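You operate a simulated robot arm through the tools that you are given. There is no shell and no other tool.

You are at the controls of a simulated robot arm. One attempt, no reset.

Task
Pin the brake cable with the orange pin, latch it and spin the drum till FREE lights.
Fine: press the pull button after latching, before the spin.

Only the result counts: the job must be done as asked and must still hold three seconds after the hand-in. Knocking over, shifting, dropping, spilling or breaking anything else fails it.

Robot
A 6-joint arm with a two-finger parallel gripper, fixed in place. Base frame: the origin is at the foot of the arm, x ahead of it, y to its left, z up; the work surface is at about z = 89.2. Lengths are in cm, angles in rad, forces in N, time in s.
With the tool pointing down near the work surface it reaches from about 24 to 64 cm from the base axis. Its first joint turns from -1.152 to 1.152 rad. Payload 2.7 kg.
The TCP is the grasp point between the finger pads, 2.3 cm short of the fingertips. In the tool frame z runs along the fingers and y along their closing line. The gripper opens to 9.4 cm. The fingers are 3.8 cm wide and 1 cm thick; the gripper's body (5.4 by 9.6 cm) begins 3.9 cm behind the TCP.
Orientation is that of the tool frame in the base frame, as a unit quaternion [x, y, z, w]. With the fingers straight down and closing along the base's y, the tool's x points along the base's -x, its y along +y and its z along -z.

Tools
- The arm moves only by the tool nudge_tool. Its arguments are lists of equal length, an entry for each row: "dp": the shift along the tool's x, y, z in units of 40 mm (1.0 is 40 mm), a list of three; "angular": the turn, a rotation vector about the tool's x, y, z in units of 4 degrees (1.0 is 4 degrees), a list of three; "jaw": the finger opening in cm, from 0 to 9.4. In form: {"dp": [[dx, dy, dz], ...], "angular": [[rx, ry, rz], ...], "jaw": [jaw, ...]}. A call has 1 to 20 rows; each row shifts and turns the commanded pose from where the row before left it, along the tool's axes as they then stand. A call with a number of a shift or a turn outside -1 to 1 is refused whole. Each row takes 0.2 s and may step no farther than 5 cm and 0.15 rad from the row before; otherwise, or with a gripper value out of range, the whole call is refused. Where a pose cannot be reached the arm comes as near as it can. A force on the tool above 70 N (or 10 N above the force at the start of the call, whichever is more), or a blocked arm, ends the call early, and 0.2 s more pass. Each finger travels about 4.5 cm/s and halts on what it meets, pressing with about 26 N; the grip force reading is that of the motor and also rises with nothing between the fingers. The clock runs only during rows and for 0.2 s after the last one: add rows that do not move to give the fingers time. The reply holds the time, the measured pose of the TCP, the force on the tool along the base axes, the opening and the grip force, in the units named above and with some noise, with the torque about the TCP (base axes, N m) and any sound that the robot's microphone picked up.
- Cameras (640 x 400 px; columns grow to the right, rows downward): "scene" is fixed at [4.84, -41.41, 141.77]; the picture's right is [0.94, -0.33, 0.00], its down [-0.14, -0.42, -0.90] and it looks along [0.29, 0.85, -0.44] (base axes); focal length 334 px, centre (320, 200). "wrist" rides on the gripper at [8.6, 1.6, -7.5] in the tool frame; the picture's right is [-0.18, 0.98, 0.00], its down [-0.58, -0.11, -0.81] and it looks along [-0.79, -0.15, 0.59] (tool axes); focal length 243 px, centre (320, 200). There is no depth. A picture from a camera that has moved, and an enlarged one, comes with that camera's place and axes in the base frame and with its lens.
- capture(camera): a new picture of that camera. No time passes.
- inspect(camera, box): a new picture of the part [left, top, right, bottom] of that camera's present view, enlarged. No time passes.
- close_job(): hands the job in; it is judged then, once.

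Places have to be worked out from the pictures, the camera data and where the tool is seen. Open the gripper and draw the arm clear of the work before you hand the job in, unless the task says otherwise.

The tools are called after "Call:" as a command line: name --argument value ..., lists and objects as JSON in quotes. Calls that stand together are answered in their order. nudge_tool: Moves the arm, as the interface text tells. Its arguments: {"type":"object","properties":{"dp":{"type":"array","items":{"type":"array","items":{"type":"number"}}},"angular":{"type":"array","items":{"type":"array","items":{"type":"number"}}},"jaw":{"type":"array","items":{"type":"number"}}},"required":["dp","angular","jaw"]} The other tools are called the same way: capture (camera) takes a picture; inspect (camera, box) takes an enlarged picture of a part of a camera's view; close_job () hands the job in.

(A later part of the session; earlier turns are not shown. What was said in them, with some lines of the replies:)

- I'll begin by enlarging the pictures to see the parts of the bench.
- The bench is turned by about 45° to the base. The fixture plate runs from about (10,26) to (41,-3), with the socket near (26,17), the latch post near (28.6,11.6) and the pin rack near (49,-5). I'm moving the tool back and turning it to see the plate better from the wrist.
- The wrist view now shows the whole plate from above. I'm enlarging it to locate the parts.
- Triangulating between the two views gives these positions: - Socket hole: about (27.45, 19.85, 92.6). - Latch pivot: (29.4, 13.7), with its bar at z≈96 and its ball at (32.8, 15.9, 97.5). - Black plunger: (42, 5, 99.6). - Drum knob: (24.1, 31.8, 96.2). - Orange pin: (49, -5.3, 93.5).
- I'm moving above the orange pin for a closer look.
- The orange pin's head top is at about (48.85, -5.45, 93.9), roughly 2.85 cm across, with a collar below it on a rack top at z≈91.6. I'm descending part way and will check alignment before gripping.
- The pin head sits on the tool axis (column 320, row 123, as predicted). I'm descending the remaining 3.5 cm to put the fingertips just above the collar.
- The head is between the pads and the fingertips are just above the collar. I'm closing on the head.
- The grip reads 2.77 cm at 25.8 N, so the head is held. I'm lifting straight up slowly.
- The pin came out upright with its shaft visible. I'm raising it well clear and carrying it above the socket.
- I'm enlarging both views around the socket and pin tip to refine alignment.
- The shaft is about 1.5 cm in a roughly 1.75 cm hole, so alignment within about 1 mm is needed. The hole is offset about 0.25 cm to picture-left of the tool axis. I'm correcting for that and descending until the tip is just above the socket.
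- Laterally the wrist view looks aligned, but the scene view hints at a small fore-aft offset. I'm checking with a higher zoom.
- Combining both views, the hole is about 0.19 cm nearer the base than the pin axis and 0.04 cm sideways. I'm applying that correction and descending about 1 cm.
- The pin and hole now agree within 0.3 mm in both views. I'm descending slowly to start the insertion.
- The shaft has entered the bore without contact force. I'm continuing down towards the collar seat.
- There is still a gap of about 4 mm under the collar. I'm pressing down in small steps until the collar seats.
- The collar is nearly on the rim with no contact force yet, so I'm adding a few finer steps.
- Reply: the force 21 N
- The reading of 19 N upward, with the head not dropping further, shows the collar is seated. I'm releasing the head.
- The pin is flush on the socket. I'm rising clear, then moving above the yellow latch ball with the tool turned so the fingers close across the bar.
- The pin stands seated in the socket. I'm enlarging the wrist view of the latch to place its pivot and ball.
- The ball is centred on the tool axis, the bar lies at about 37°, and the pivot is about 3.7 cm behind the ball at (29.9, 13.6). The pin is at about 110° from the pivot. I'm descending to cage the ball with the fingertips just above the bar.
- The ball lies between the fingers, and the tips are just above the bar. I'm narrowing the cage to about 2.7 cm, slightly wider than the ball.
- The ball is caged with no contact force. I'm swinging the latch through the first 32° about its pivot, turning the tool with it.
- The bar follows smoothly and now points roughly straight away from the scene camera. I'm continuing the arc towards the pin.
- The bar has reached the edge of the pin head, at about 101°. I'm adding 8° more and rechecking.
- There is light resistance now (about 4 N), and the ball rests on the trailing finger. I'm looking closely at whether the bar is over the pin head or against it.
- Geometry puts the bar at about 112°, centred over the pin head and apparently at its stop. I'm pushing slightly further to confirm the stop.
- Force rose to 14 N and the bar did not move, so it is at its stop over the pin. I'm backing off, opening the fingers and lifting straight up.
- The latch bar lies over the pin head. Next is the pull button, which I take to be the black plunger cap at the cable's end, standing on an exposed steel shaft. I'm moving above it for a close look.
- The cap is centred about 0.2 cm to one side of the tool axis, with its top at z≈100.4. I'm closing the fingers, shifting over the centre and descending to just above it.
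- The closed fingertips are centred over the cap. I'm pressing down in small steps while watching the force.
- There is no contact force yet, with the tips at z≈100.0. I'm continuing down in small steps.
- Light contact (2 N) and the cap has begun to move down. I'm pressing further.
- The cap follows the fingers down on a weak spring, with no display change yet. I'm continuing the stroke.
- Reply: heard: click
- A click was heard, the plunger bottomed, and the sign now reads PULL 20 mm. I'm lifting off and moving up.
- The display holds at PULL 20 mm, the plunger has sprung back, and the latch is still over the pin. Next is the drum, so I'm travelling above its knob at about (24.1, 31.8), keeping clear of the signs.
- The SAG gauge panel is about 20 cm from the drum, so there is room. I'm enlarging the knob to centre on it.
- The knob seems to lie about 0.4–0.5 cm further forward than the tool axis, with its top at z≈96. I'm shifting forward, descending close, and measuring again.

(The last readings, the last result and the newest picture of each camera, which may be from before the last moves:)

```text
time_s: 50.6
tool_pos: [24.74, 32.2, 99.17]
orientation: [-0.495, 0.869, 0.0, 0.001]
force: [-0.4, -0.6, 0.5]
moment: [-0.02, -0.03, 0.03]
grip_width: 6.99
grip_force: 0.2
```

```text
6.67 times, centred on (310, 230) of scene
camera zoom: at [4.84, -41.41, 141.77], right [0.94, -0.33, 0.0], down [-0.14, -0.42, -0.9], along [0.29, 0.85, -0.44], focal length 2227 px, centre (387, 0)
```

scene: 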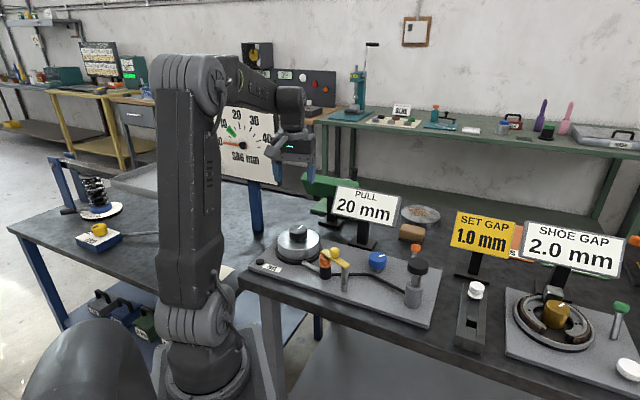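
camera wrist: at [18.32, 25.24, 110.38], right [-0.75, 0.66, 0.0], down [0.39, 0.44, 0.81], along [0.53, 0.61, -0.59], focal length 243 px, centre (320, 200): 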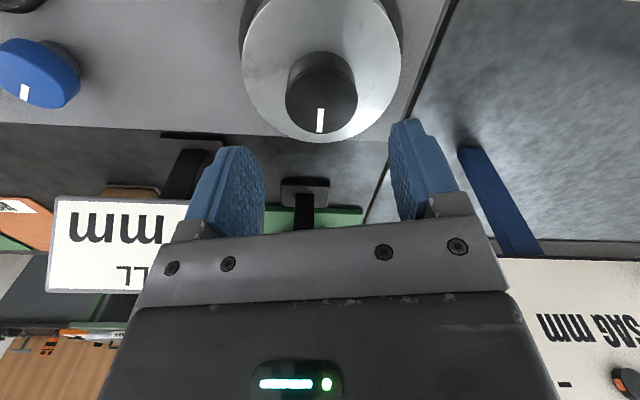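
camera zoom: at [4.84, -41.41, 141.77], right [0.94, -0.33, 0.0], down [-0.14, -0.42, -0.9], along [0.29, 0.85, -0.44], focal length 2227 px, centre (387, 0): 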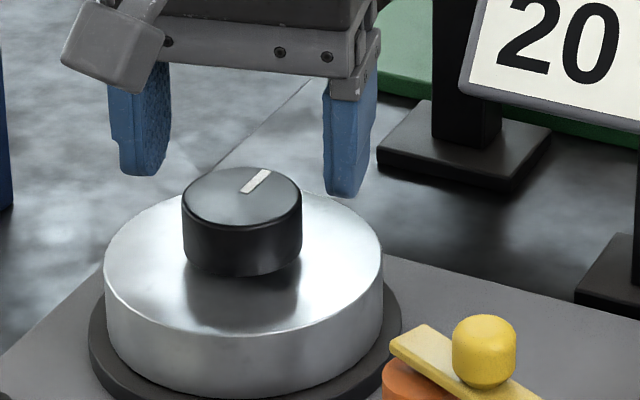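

The wrist view puts the knob about 0.2 cm to the side of the axis. I'm correcting that and, still above the knob, turning the tool 80° clockwise. This gives a second view for centring and a long counter-clockwise stroke.

Call:
nudge_tool --dp '[[0.003, 0.051, -0.1], [0, 0, 0], [0, 0, 0], [0, 0, 0], [0, 0, 0], [0, 0, 0], [0, 0, 0], [0, 0, 0], [0, 0, 0], [0, 0, 0], [0, 0, 0], [0, 0, 0], [0, 0, 0], [0, 0, 0], [0, 0, 0], [0, 0, 0], [0, 0, 0], [0, 0, 0], [0, 0, 0], [0, 0, 0]]' --angular '[[0, 0, 0], [0, 0, 1], [0, 0, 1], [0, 0, 1], [0, 0, 1], [0, 0, 1], [0, 0, 1], [0, 0, 1], [0, 0, 1], [0, 0, 1], [0, 0, 1], [0, 0, 1], [0, 0, 1], [0, 0, 1], [0, 0, 1], [0, 0, 1], [0, 0, 1], [0, 0, 1], [0, 0, 1], [0, 0, 1]]' --jaw '[7, 7, 7, 7, 7, 7, 7, 7, 7, 7, 7, 7, 7, 7, 7, 7, 7, 7, 7, 7]'

Call:
capture --camera "wrist"

Call:
capture --camera "scene"

```text
time_s: 54.8
tool_pos: [24.38, 32.42, 99.57]
orientation: [0.145, 0.989, 0.0, 0.0]
force: [0.1, 0.2, 0.7]
moment: [-0.01, 0.01, 0.01]
grip_width: 7.0
grip_force: 0.0
```

```text
taken
camera wrist: at [16.45, 36.39, 106.86], right [0.46, 0.89, 0.0], down [0.53, -0.27, 0.81], along [0.72, -0.37, -0.59], focal length 243 px, centre (320, 200)
```

wrist: 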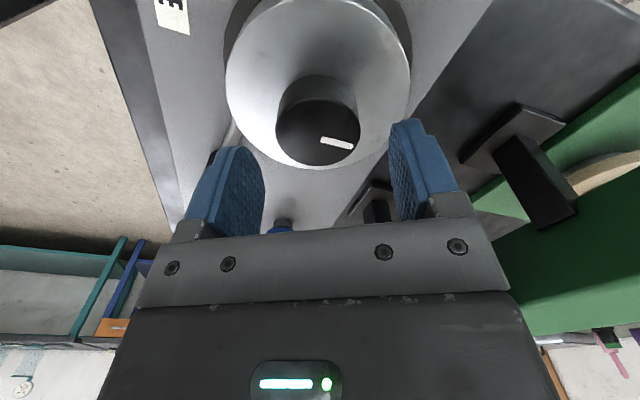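

```text
taken
```

scene: 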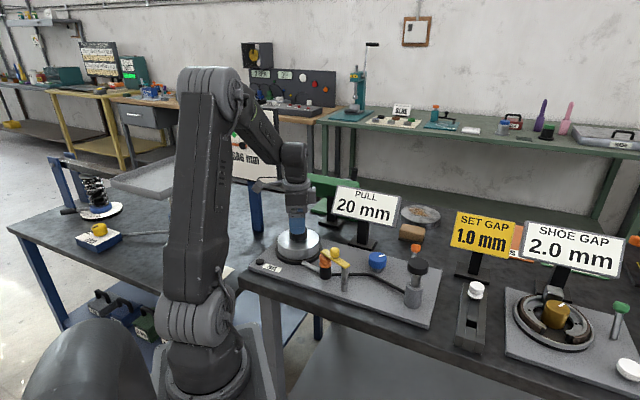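

Call:
inspect --camera "wrist" --box '[220, 60, 420, 185]'

Call:
inspect --camera "scene" --box '[250, 180, 350, 280]'

```text
3.20 times, centred on (320, 122) of wrist
camera zoom: at [16.45, 36.39, 106.86], right [0.46, 0.89, 0.0], down [0.53, -0.27, 0.81], along [0.72, -0.37, -0.59], focal length 776 px, centre (320, 448)
```

zoom: 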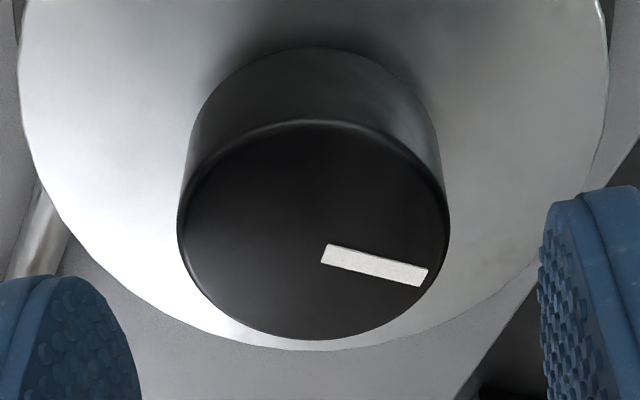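

```text
4.00 times, centred on (300, 230) of scene
camera zoom: at [4.84, -41.41, 141.77], right [0.94, -0.33, 0.0], down [-0.14, -0.42, -0.9], along [0.29, 0.85, -0.44], focal length 1336 px, centre (400, 80)
```

zoom: 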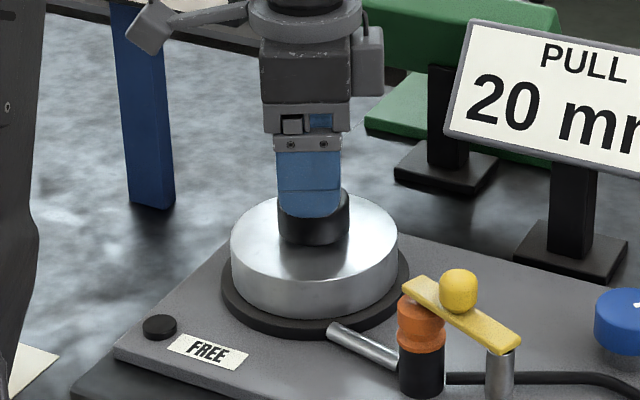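

The second view agrees: the knob axis is within about 1 mm of the tool axis, its top is at z≈96.2 and the drum face at z≈94.0. I'm trimming, descending so the tips stop about 4 mm above the drum face, and closing on the knob.

Call:
nudge_tool --dp '[[0.006, -0.025, 0.2], [0, 0, 0.25], [0, 0, 0.2], [0, 0, 0.05], [0, 0, 0]]' --angular '[[0, 0, 0], [0, 0, 0], [0, 0, 0], [0, 0, 0], [0, 0, 0]]' --jaw '[7, 7, 7, 7, 7]'

Call:
capture --camera "wrist"

Call:
inspect --camera "scene" --box '[250, 200, 350, 280]'

```text
time_s: 56.0
tool_pos: [24.39, 32.26, 96.73]
orientation: [0.145, 0.989, 0.001, 0.0]
force: [0.1, 0.2, -0.6]
moment: [0.03, -0.02, 0.06]
grip_width: 6.99
grip_force: 0.0
```

```text
taken
camera wrist: at [16.39, 36.32, 104.1], right [0.46, 0.89, 0.0], down [0.53, -0.27, 0.81], along [0.72, -0.37, -0.59], focal length 243 px, centre (320, 200)
```

wrist: 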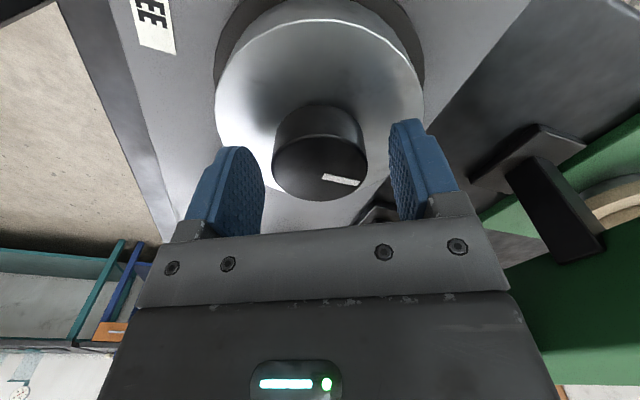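

```text
5.00 times, centred on (300, 240) of scene
camera zoom: at [4.84, -41.41, 141.77], right [0.94, -0.33, 0.0], down [-0.14, -0.42, -0.9], along [0.29, 0.85, -0.44], focal length 1671 px, centre (420, 0)
```

zoom: 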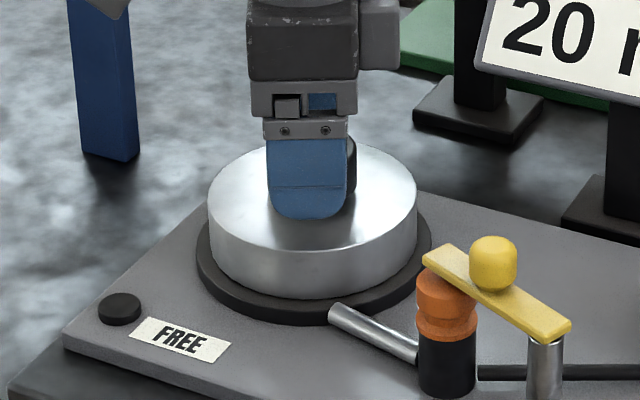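

The fingers straddle the knob with no contact on the drum face. I'm closing on the knob.

Call:
nudge_tool --dp '[[0, 0, 0], [0, 0, 0], [0, 0, 0], [0, 0, 0]]' --angular '[[0, 0, 0], [0, 0, 0], [0, 0, 0], [0, 0, 0]]' --jaw '[3.5, 3.5, 3.5, 3.5]'

Call:
inspect --camera "wrist" --box '[200, 80, 440, 230]'

```text
time_s: 57.0
tool_pos: [24.29, 32.17, 96.81]
orientation: [0.145, 0.989, 0.0, 0.0]
force: [-2.4, -5.3, 1.1]
moment: [-0.4, 0.05, 0.01]
grip_width: 4.76
grip_force: 45.2
```

```text
2.67 times, centred on (320, 155) of wrist
camera zoom: at [16.39, 36.28, 104.1], right [0.46, 0.89, 0.0], down [0.53, -0.27, 0.81], along [0.72, -0.37, -0.59], focal length 647 px, centre (320, 320)
```

zoom: 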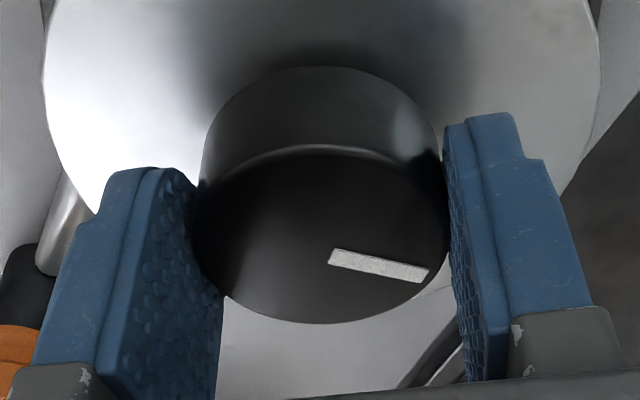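

The knob is gripped at 4.76 cm with a small side load. I'm relieving it slightly and starting the counter-clockwise turn, first 24°.

Call:
nudge_tool --dp '[[0, -0.01, 0], [0, 0, 0], [0, 0, 0], [0, 0, 0], [0, 0, 0], [0, 0, 0], [0, 0, 0], [0, 0, 0]]' --angular '[[0, 0, 0], [0, 0, -1], [0, 0, -1], [0, 0, -1], [0, 0, -1], [0, 0, -1], [0, 0, -1], [0, 0, 0]]' --jaw '[3.5, 3.5, 3.5, 3.5, 3.5, 3.5, 3.5, 3.5]'

Call:
inspect --camera "wrist" --box '[200, 80, 440, 230]'

Call:
inspect --camera "scene" --box '[250, 180, 400, 290]'

```text
time_s: 58.8
tool_pos: [24.37, 32.13, 96.66]
orientation: [-0.065, 0.998, 0.001, 0.0]
force: [-3.4, -7.4, 8.9]
moment: [-0.04, 0.89, 0.01]
grip_width: 4.74
grip_force: 45.5
```

```text
2.67 times, centred on (320, 155) of wrist
camera zoom: at [15.41, 32.68, 104.08], right [0.06, 1.0, 0.0], down [0.59, -0.03, 0.81], along [0.81, -0.04, -0.59], focal length 647 px, centre (320, 320)
```

zoom: 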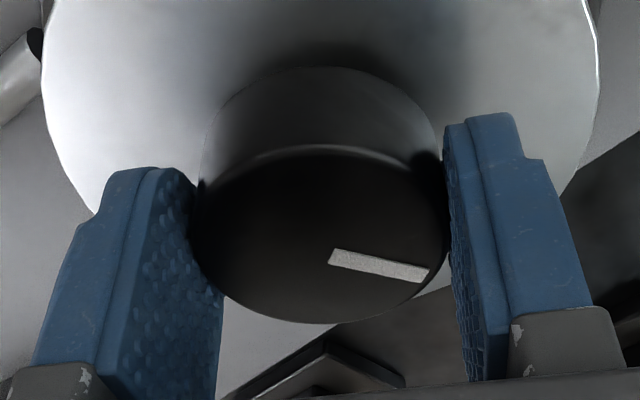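

```text
3.64 times, centred on (325, 235) of scene
camera zoom: at [4.82, -41.44, 141.76], right [0.94, -0.33, 0.0], down [-0.14, -0.41, -0.9], along [0.29, 0.85, -0.44], focal length 1215 px, centre (302, 73)
```

zoom: 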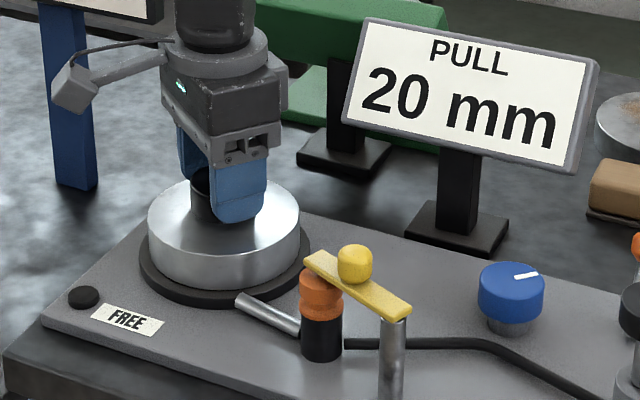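

The knob turns with the gripper, since its mark stays fixed relative to the fingers. I'm trimming the side load and continuing counter-clockwise.

Call:
nudge_tool --dp '[[0.012, -0.019, 0], [0, 0, 0], [0, 0, 0], [0, 0, 0], [0, 0, 0], [0, 0, 0], [0, 0, 0], [0, 0, 0], [0, 0, 0], [0, 0, 0], [0, 0, 0], [0, 0, 0]]' --angular '[[0, 0, 0], [0, 0, -1], [0, 0, -1], [0, 0, -1], [0, 0, -1], [0, 0, -1], [0, 0, -1], [0, 0, -1], [0, 0, -1], [0, 0, -1], [0, 0, -1], [0, 0, 0]]' --jaw '[3.5, 3.5, 3.5, 3.5, 3.5, 3.5, 3.5, 3.5, 3.5, 3.5, 3.5, 3.5]'

Call:
inspect --camera "scene" --box '[250, 180, 400, 290]'

```text
time_s: 61.4
tool_pos: [24.3, 32.08, 96.8]
orientation: [-0.403, 0.915, 0.001, 0.0]
force: [3.2, -1.9, 1.2]
moment: [-1.05, 0.52, 0.02]
grip_width: 4.73
grip_force: 45.0
```

```text
3.64 times, centred on (325, 235) of scene
camera zoom: at [4.84, -41.42, 141.77], right [0.94, -0.33, 0.0], down [-0.14, -0.42, -0.9], along [0.29, 0.85, -0.44], focal length 1215 px, centre (302, 73)
```

zoom: 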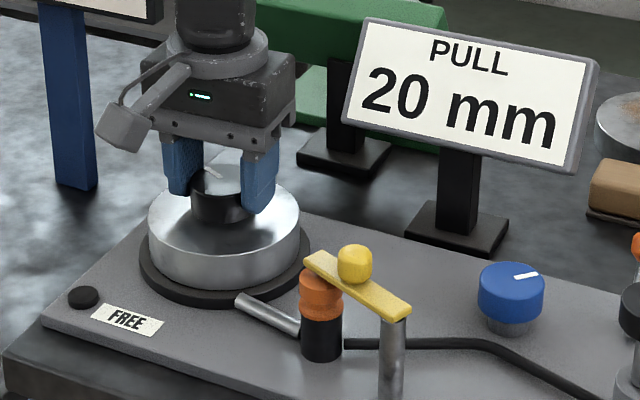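

The mark has turned about 64° and the lamp is still dark. I'm continuing counter-clockwise.

Call:
nudge_tool --dp '[[0, 0, 0], [0, 0, 0], [0, 0, 0], [0, 0, 0], [0, 0, 0], [0, 0, 0], [0, 0, 0], [0, 0, 0], [0, 0, 0], [0, 0, 0], [0, 0, 0], [0, 0, 0]]' --angular '[[0, 0, -1], [0, 0, -1], [0, 0, -1], [0, 0, -1], [0, 0, -1], [0, 0, -1], [0, 0, -1], [0, 0, -1], [0, 0, -1], [0, 0, -1], [0, 0, -1], [0, 0, 0]]' --jaw '[3.5, 3.5, 3.5, 3.5, 3.5, 3.5, 3.5, 3.5, 3.5, 3.5, 3.5, 3.5]'

Call:
inspect --camera "scene" --box '[250, 180, 400, 290]'

```text
time_s: 64.0
tool_pos: [24.32, 32.15, 96.85]
orientation: [0.715, -0.699, 0.0, -0.001]
force: [25.0, -17.0, -9.1]
moment: [0.23, -0.05, -0.01]
grip_width: 4.71
grip_force: 45.0
```

```text
3.64 times, centred on (325, 235) of scene
camera zoom: at [4.91, -41.45, 141.76], right [0.94, -0.33, 0.0], down [-0.14, -0.41, -0.9], along [0.29, 0.85, -0.44], focal length 1215 px, centre (302, 73)
```

zoom: 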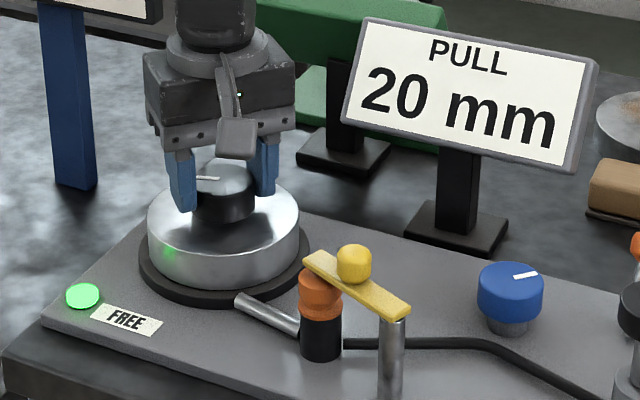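

FREE is lit green. I'm relieving the side load a little, opening the fingers, and lifting straight up.

Call:
nudge_tool --dp '[[0.01, -0.015, 0], [0, 0, 0], [0, 0, 0], [0, 0, 0], [0, 0, 0]]' --angular '[[0, 0, 0], [0, 0, 0], [0, 0, 0], [0, 0, 0], [0, 0, 0]]' --jaw '[4.6, 5.5, 6.5, 7, 7]'

Call:
inspect --camera "scene" --box '[250, 180, 400, 290]'

Call:
capture --camera "wrist"

```text
time_s: 65.2
tool_pos: [24.39, 32.07, 96.71]
orientation: [0.715, -0.699, 0.0, -0.001]
force: [-0.1, -0.4, 0.5]
moment: [0.01, -0.02, -0.01]
grip_width: 6.98
grip_force: 0.1
```

```text
3.64 times, centred on (325, 235) of scene
camera zoom: at [4.84, -41.41, 141.77], right [0.94, -0.33, 0.0], down [-0.14, -0.42, -0.9], along [0.29, 0.85, -0.44], focal length 1215 px, centre (302, 73)
```

zoom: 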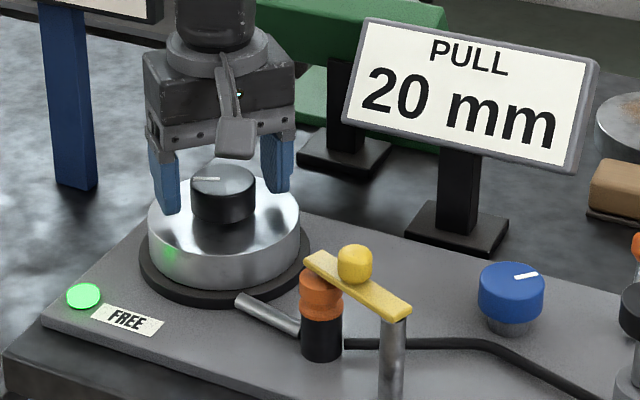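

```text
taken
camera wrist: at [22.82, 23.5, 104.09], right [-0.99, 0.16, 0.0], down [0.09, 0.58, 0.81], along [0.13, 0.8, -0.59], focal length 243 px, centre (320, 200)
```

wrist: 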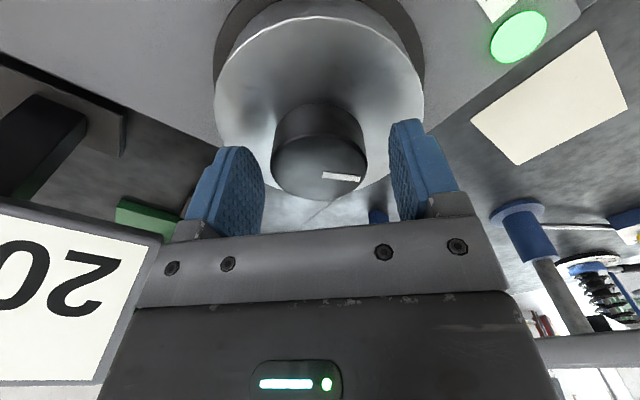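

The fingers are free of the knob and FREE stays lit. I'm lifting straight up well clear.

Call:
nudge_tool --dp '[[0, 0, -0.3], [0, 0, -0.6], [0, 0, -0.9], [0, 0, -0.9], [0, 0, -0.9], [0, 0, -0.9], [0, 0, 0]]' --angular '[[0, 0, 0], [0, 0, 0], [0, 0, 0], [0, 0, 0], [0, 0, 0], [0, 0, 0], [0, 0, 0]]' --jaw '[7, 7, 7, 7, 7, 7, 7]'

Call:
capture --camera "scene"

Call:
inspect --camera "scene" --box '[230, 180, 450, 320]'

```text
time_s: 66.8
tool_pos: [24.5, 31.88, 114.85]
orientation: [0.716, -0.698, 0.0, 0.0]
force: [0.4, -0.4, 0.2]
moment: [-0.01, -0.01, -0.03]
grip_width: 7.0
grip_force: 0.1
```

```text
taken
```

scene: 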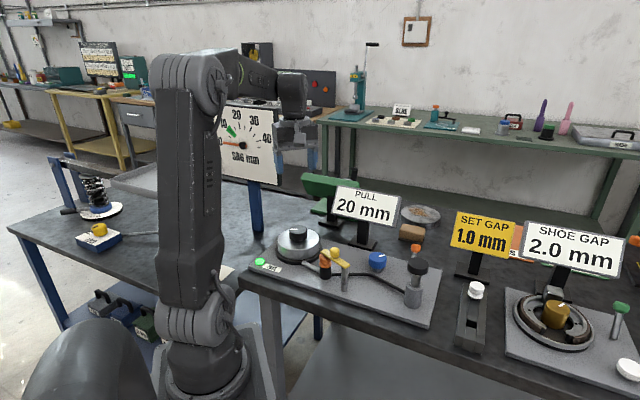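

```text
2.86 times, centred on (340, 250) of scene
camera zoom: at [4.84, -41.41, 141.77], right [0.94, -0.33, 0.0], down [-0.14, -0.42, -0.9], along [0.29, 0.85, -0.44], focal length 955 px, centre (263, 57)
```

zoom: 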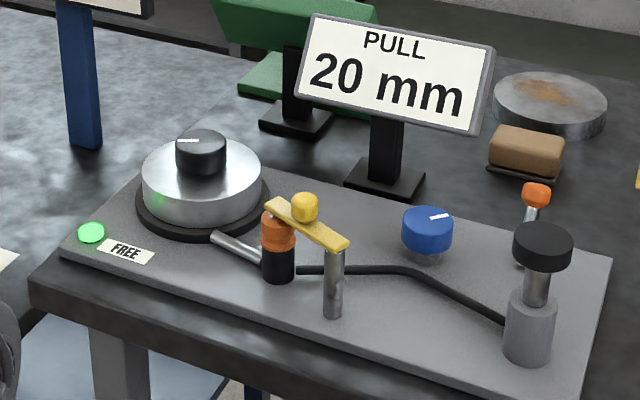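

FREE is lit, PULL reads 20 mm, the latch is over the seated pin and nothing else has moved. I'm opening fully and waiting a few seconds to confirm it holds.

Call:
nudge_tool --dp '[[0, 0, -0.5], [0, 0, 0], [0, 0, 0], [0, 0, 0], [0, 0, 0], [0, 0, 0], [0, 0, 0], [0, 0, 0], [0, 0, 0], [0, 0, 0], [0, 0, 0], [0, 0, 0], [0, 0, 0], [0, 0, 0], [0, 0, 0], [0, 0, 0]]' --angular '[[0, 0, 0], [0, 0, 0], [0, 0, 0], [0, 0, 0], [0, 0, 0], [0, 0, 0], [0, 0, 0], [0, 0, 0], [0, 0, 0], [0, 0, 0], [0, 0, 0], [0, 0, 0], [0, 0, 0], [0, 0, 0], [0, 0, 0], [0, 0, 0]]' --jaw '[8, 9.4, 9.4, 9.4, 9.4, 9.4, 9.4, 9.4, 9.4, 9.4, 9.4, 9.4, 9.4, 9.4, 9.4, 9.4]'

Call:
inspect --camera "scene" --box '[230, 180, 450, 320]'

```text
time_s: 70.2
tool_pos: [24.47, 31.95, 116.76]
orientation: [0.715, -0.699, 0.0, -0.001]
force: [0.7, -0.3, -0.8]
moment: [0.01, 0.01, 0.01]
grip_width: 9.4
grip_force: 0.2
```

```text
2.86 times, centred on (340, 250) of scene
camera zoom: at [4.84, -41.41, 141.77], right [0.94, -0.33, 0.0], down [-0.14, -0.42, -0.9], along [0.29, 0.85, -0.44], focal length 955 px, centre (263, 57)
```

zoom: 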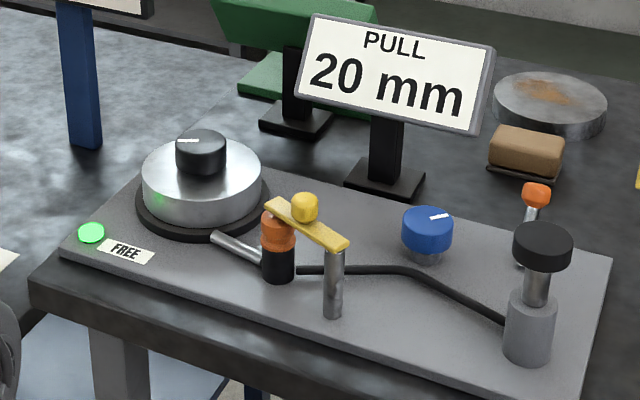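

After more than three seconds everything still holds: FREE is green, the latch is over the pin, the gripper is open and the arm is clear. I'm handing the job in.

Call:
close_job

```text
The job is handed in.
```

The brake cable is pinned with the orange pin and latched, and FREE is lit. I handed the job in with the gripper open and the arm clear.

- **Pin:** the orange pin is seated in the socket, with its collar down on the rim.
- **Latch:** the yellow bar swung over the pin head and came up against its stop.
- **Pull button:** I took this to be the black plunger at the cable's end. I pressed it after latching and before the spin; it clicked and the sign changed to PULL 20 mm.
- **Drum:** FREE lit after I turned the drum a little over 100° counter-clockwise.

I waited about three seconds before handing in, and FREE stayed green with the latch still over the pin. I saw nothing else knocked or shifted in the pictures.
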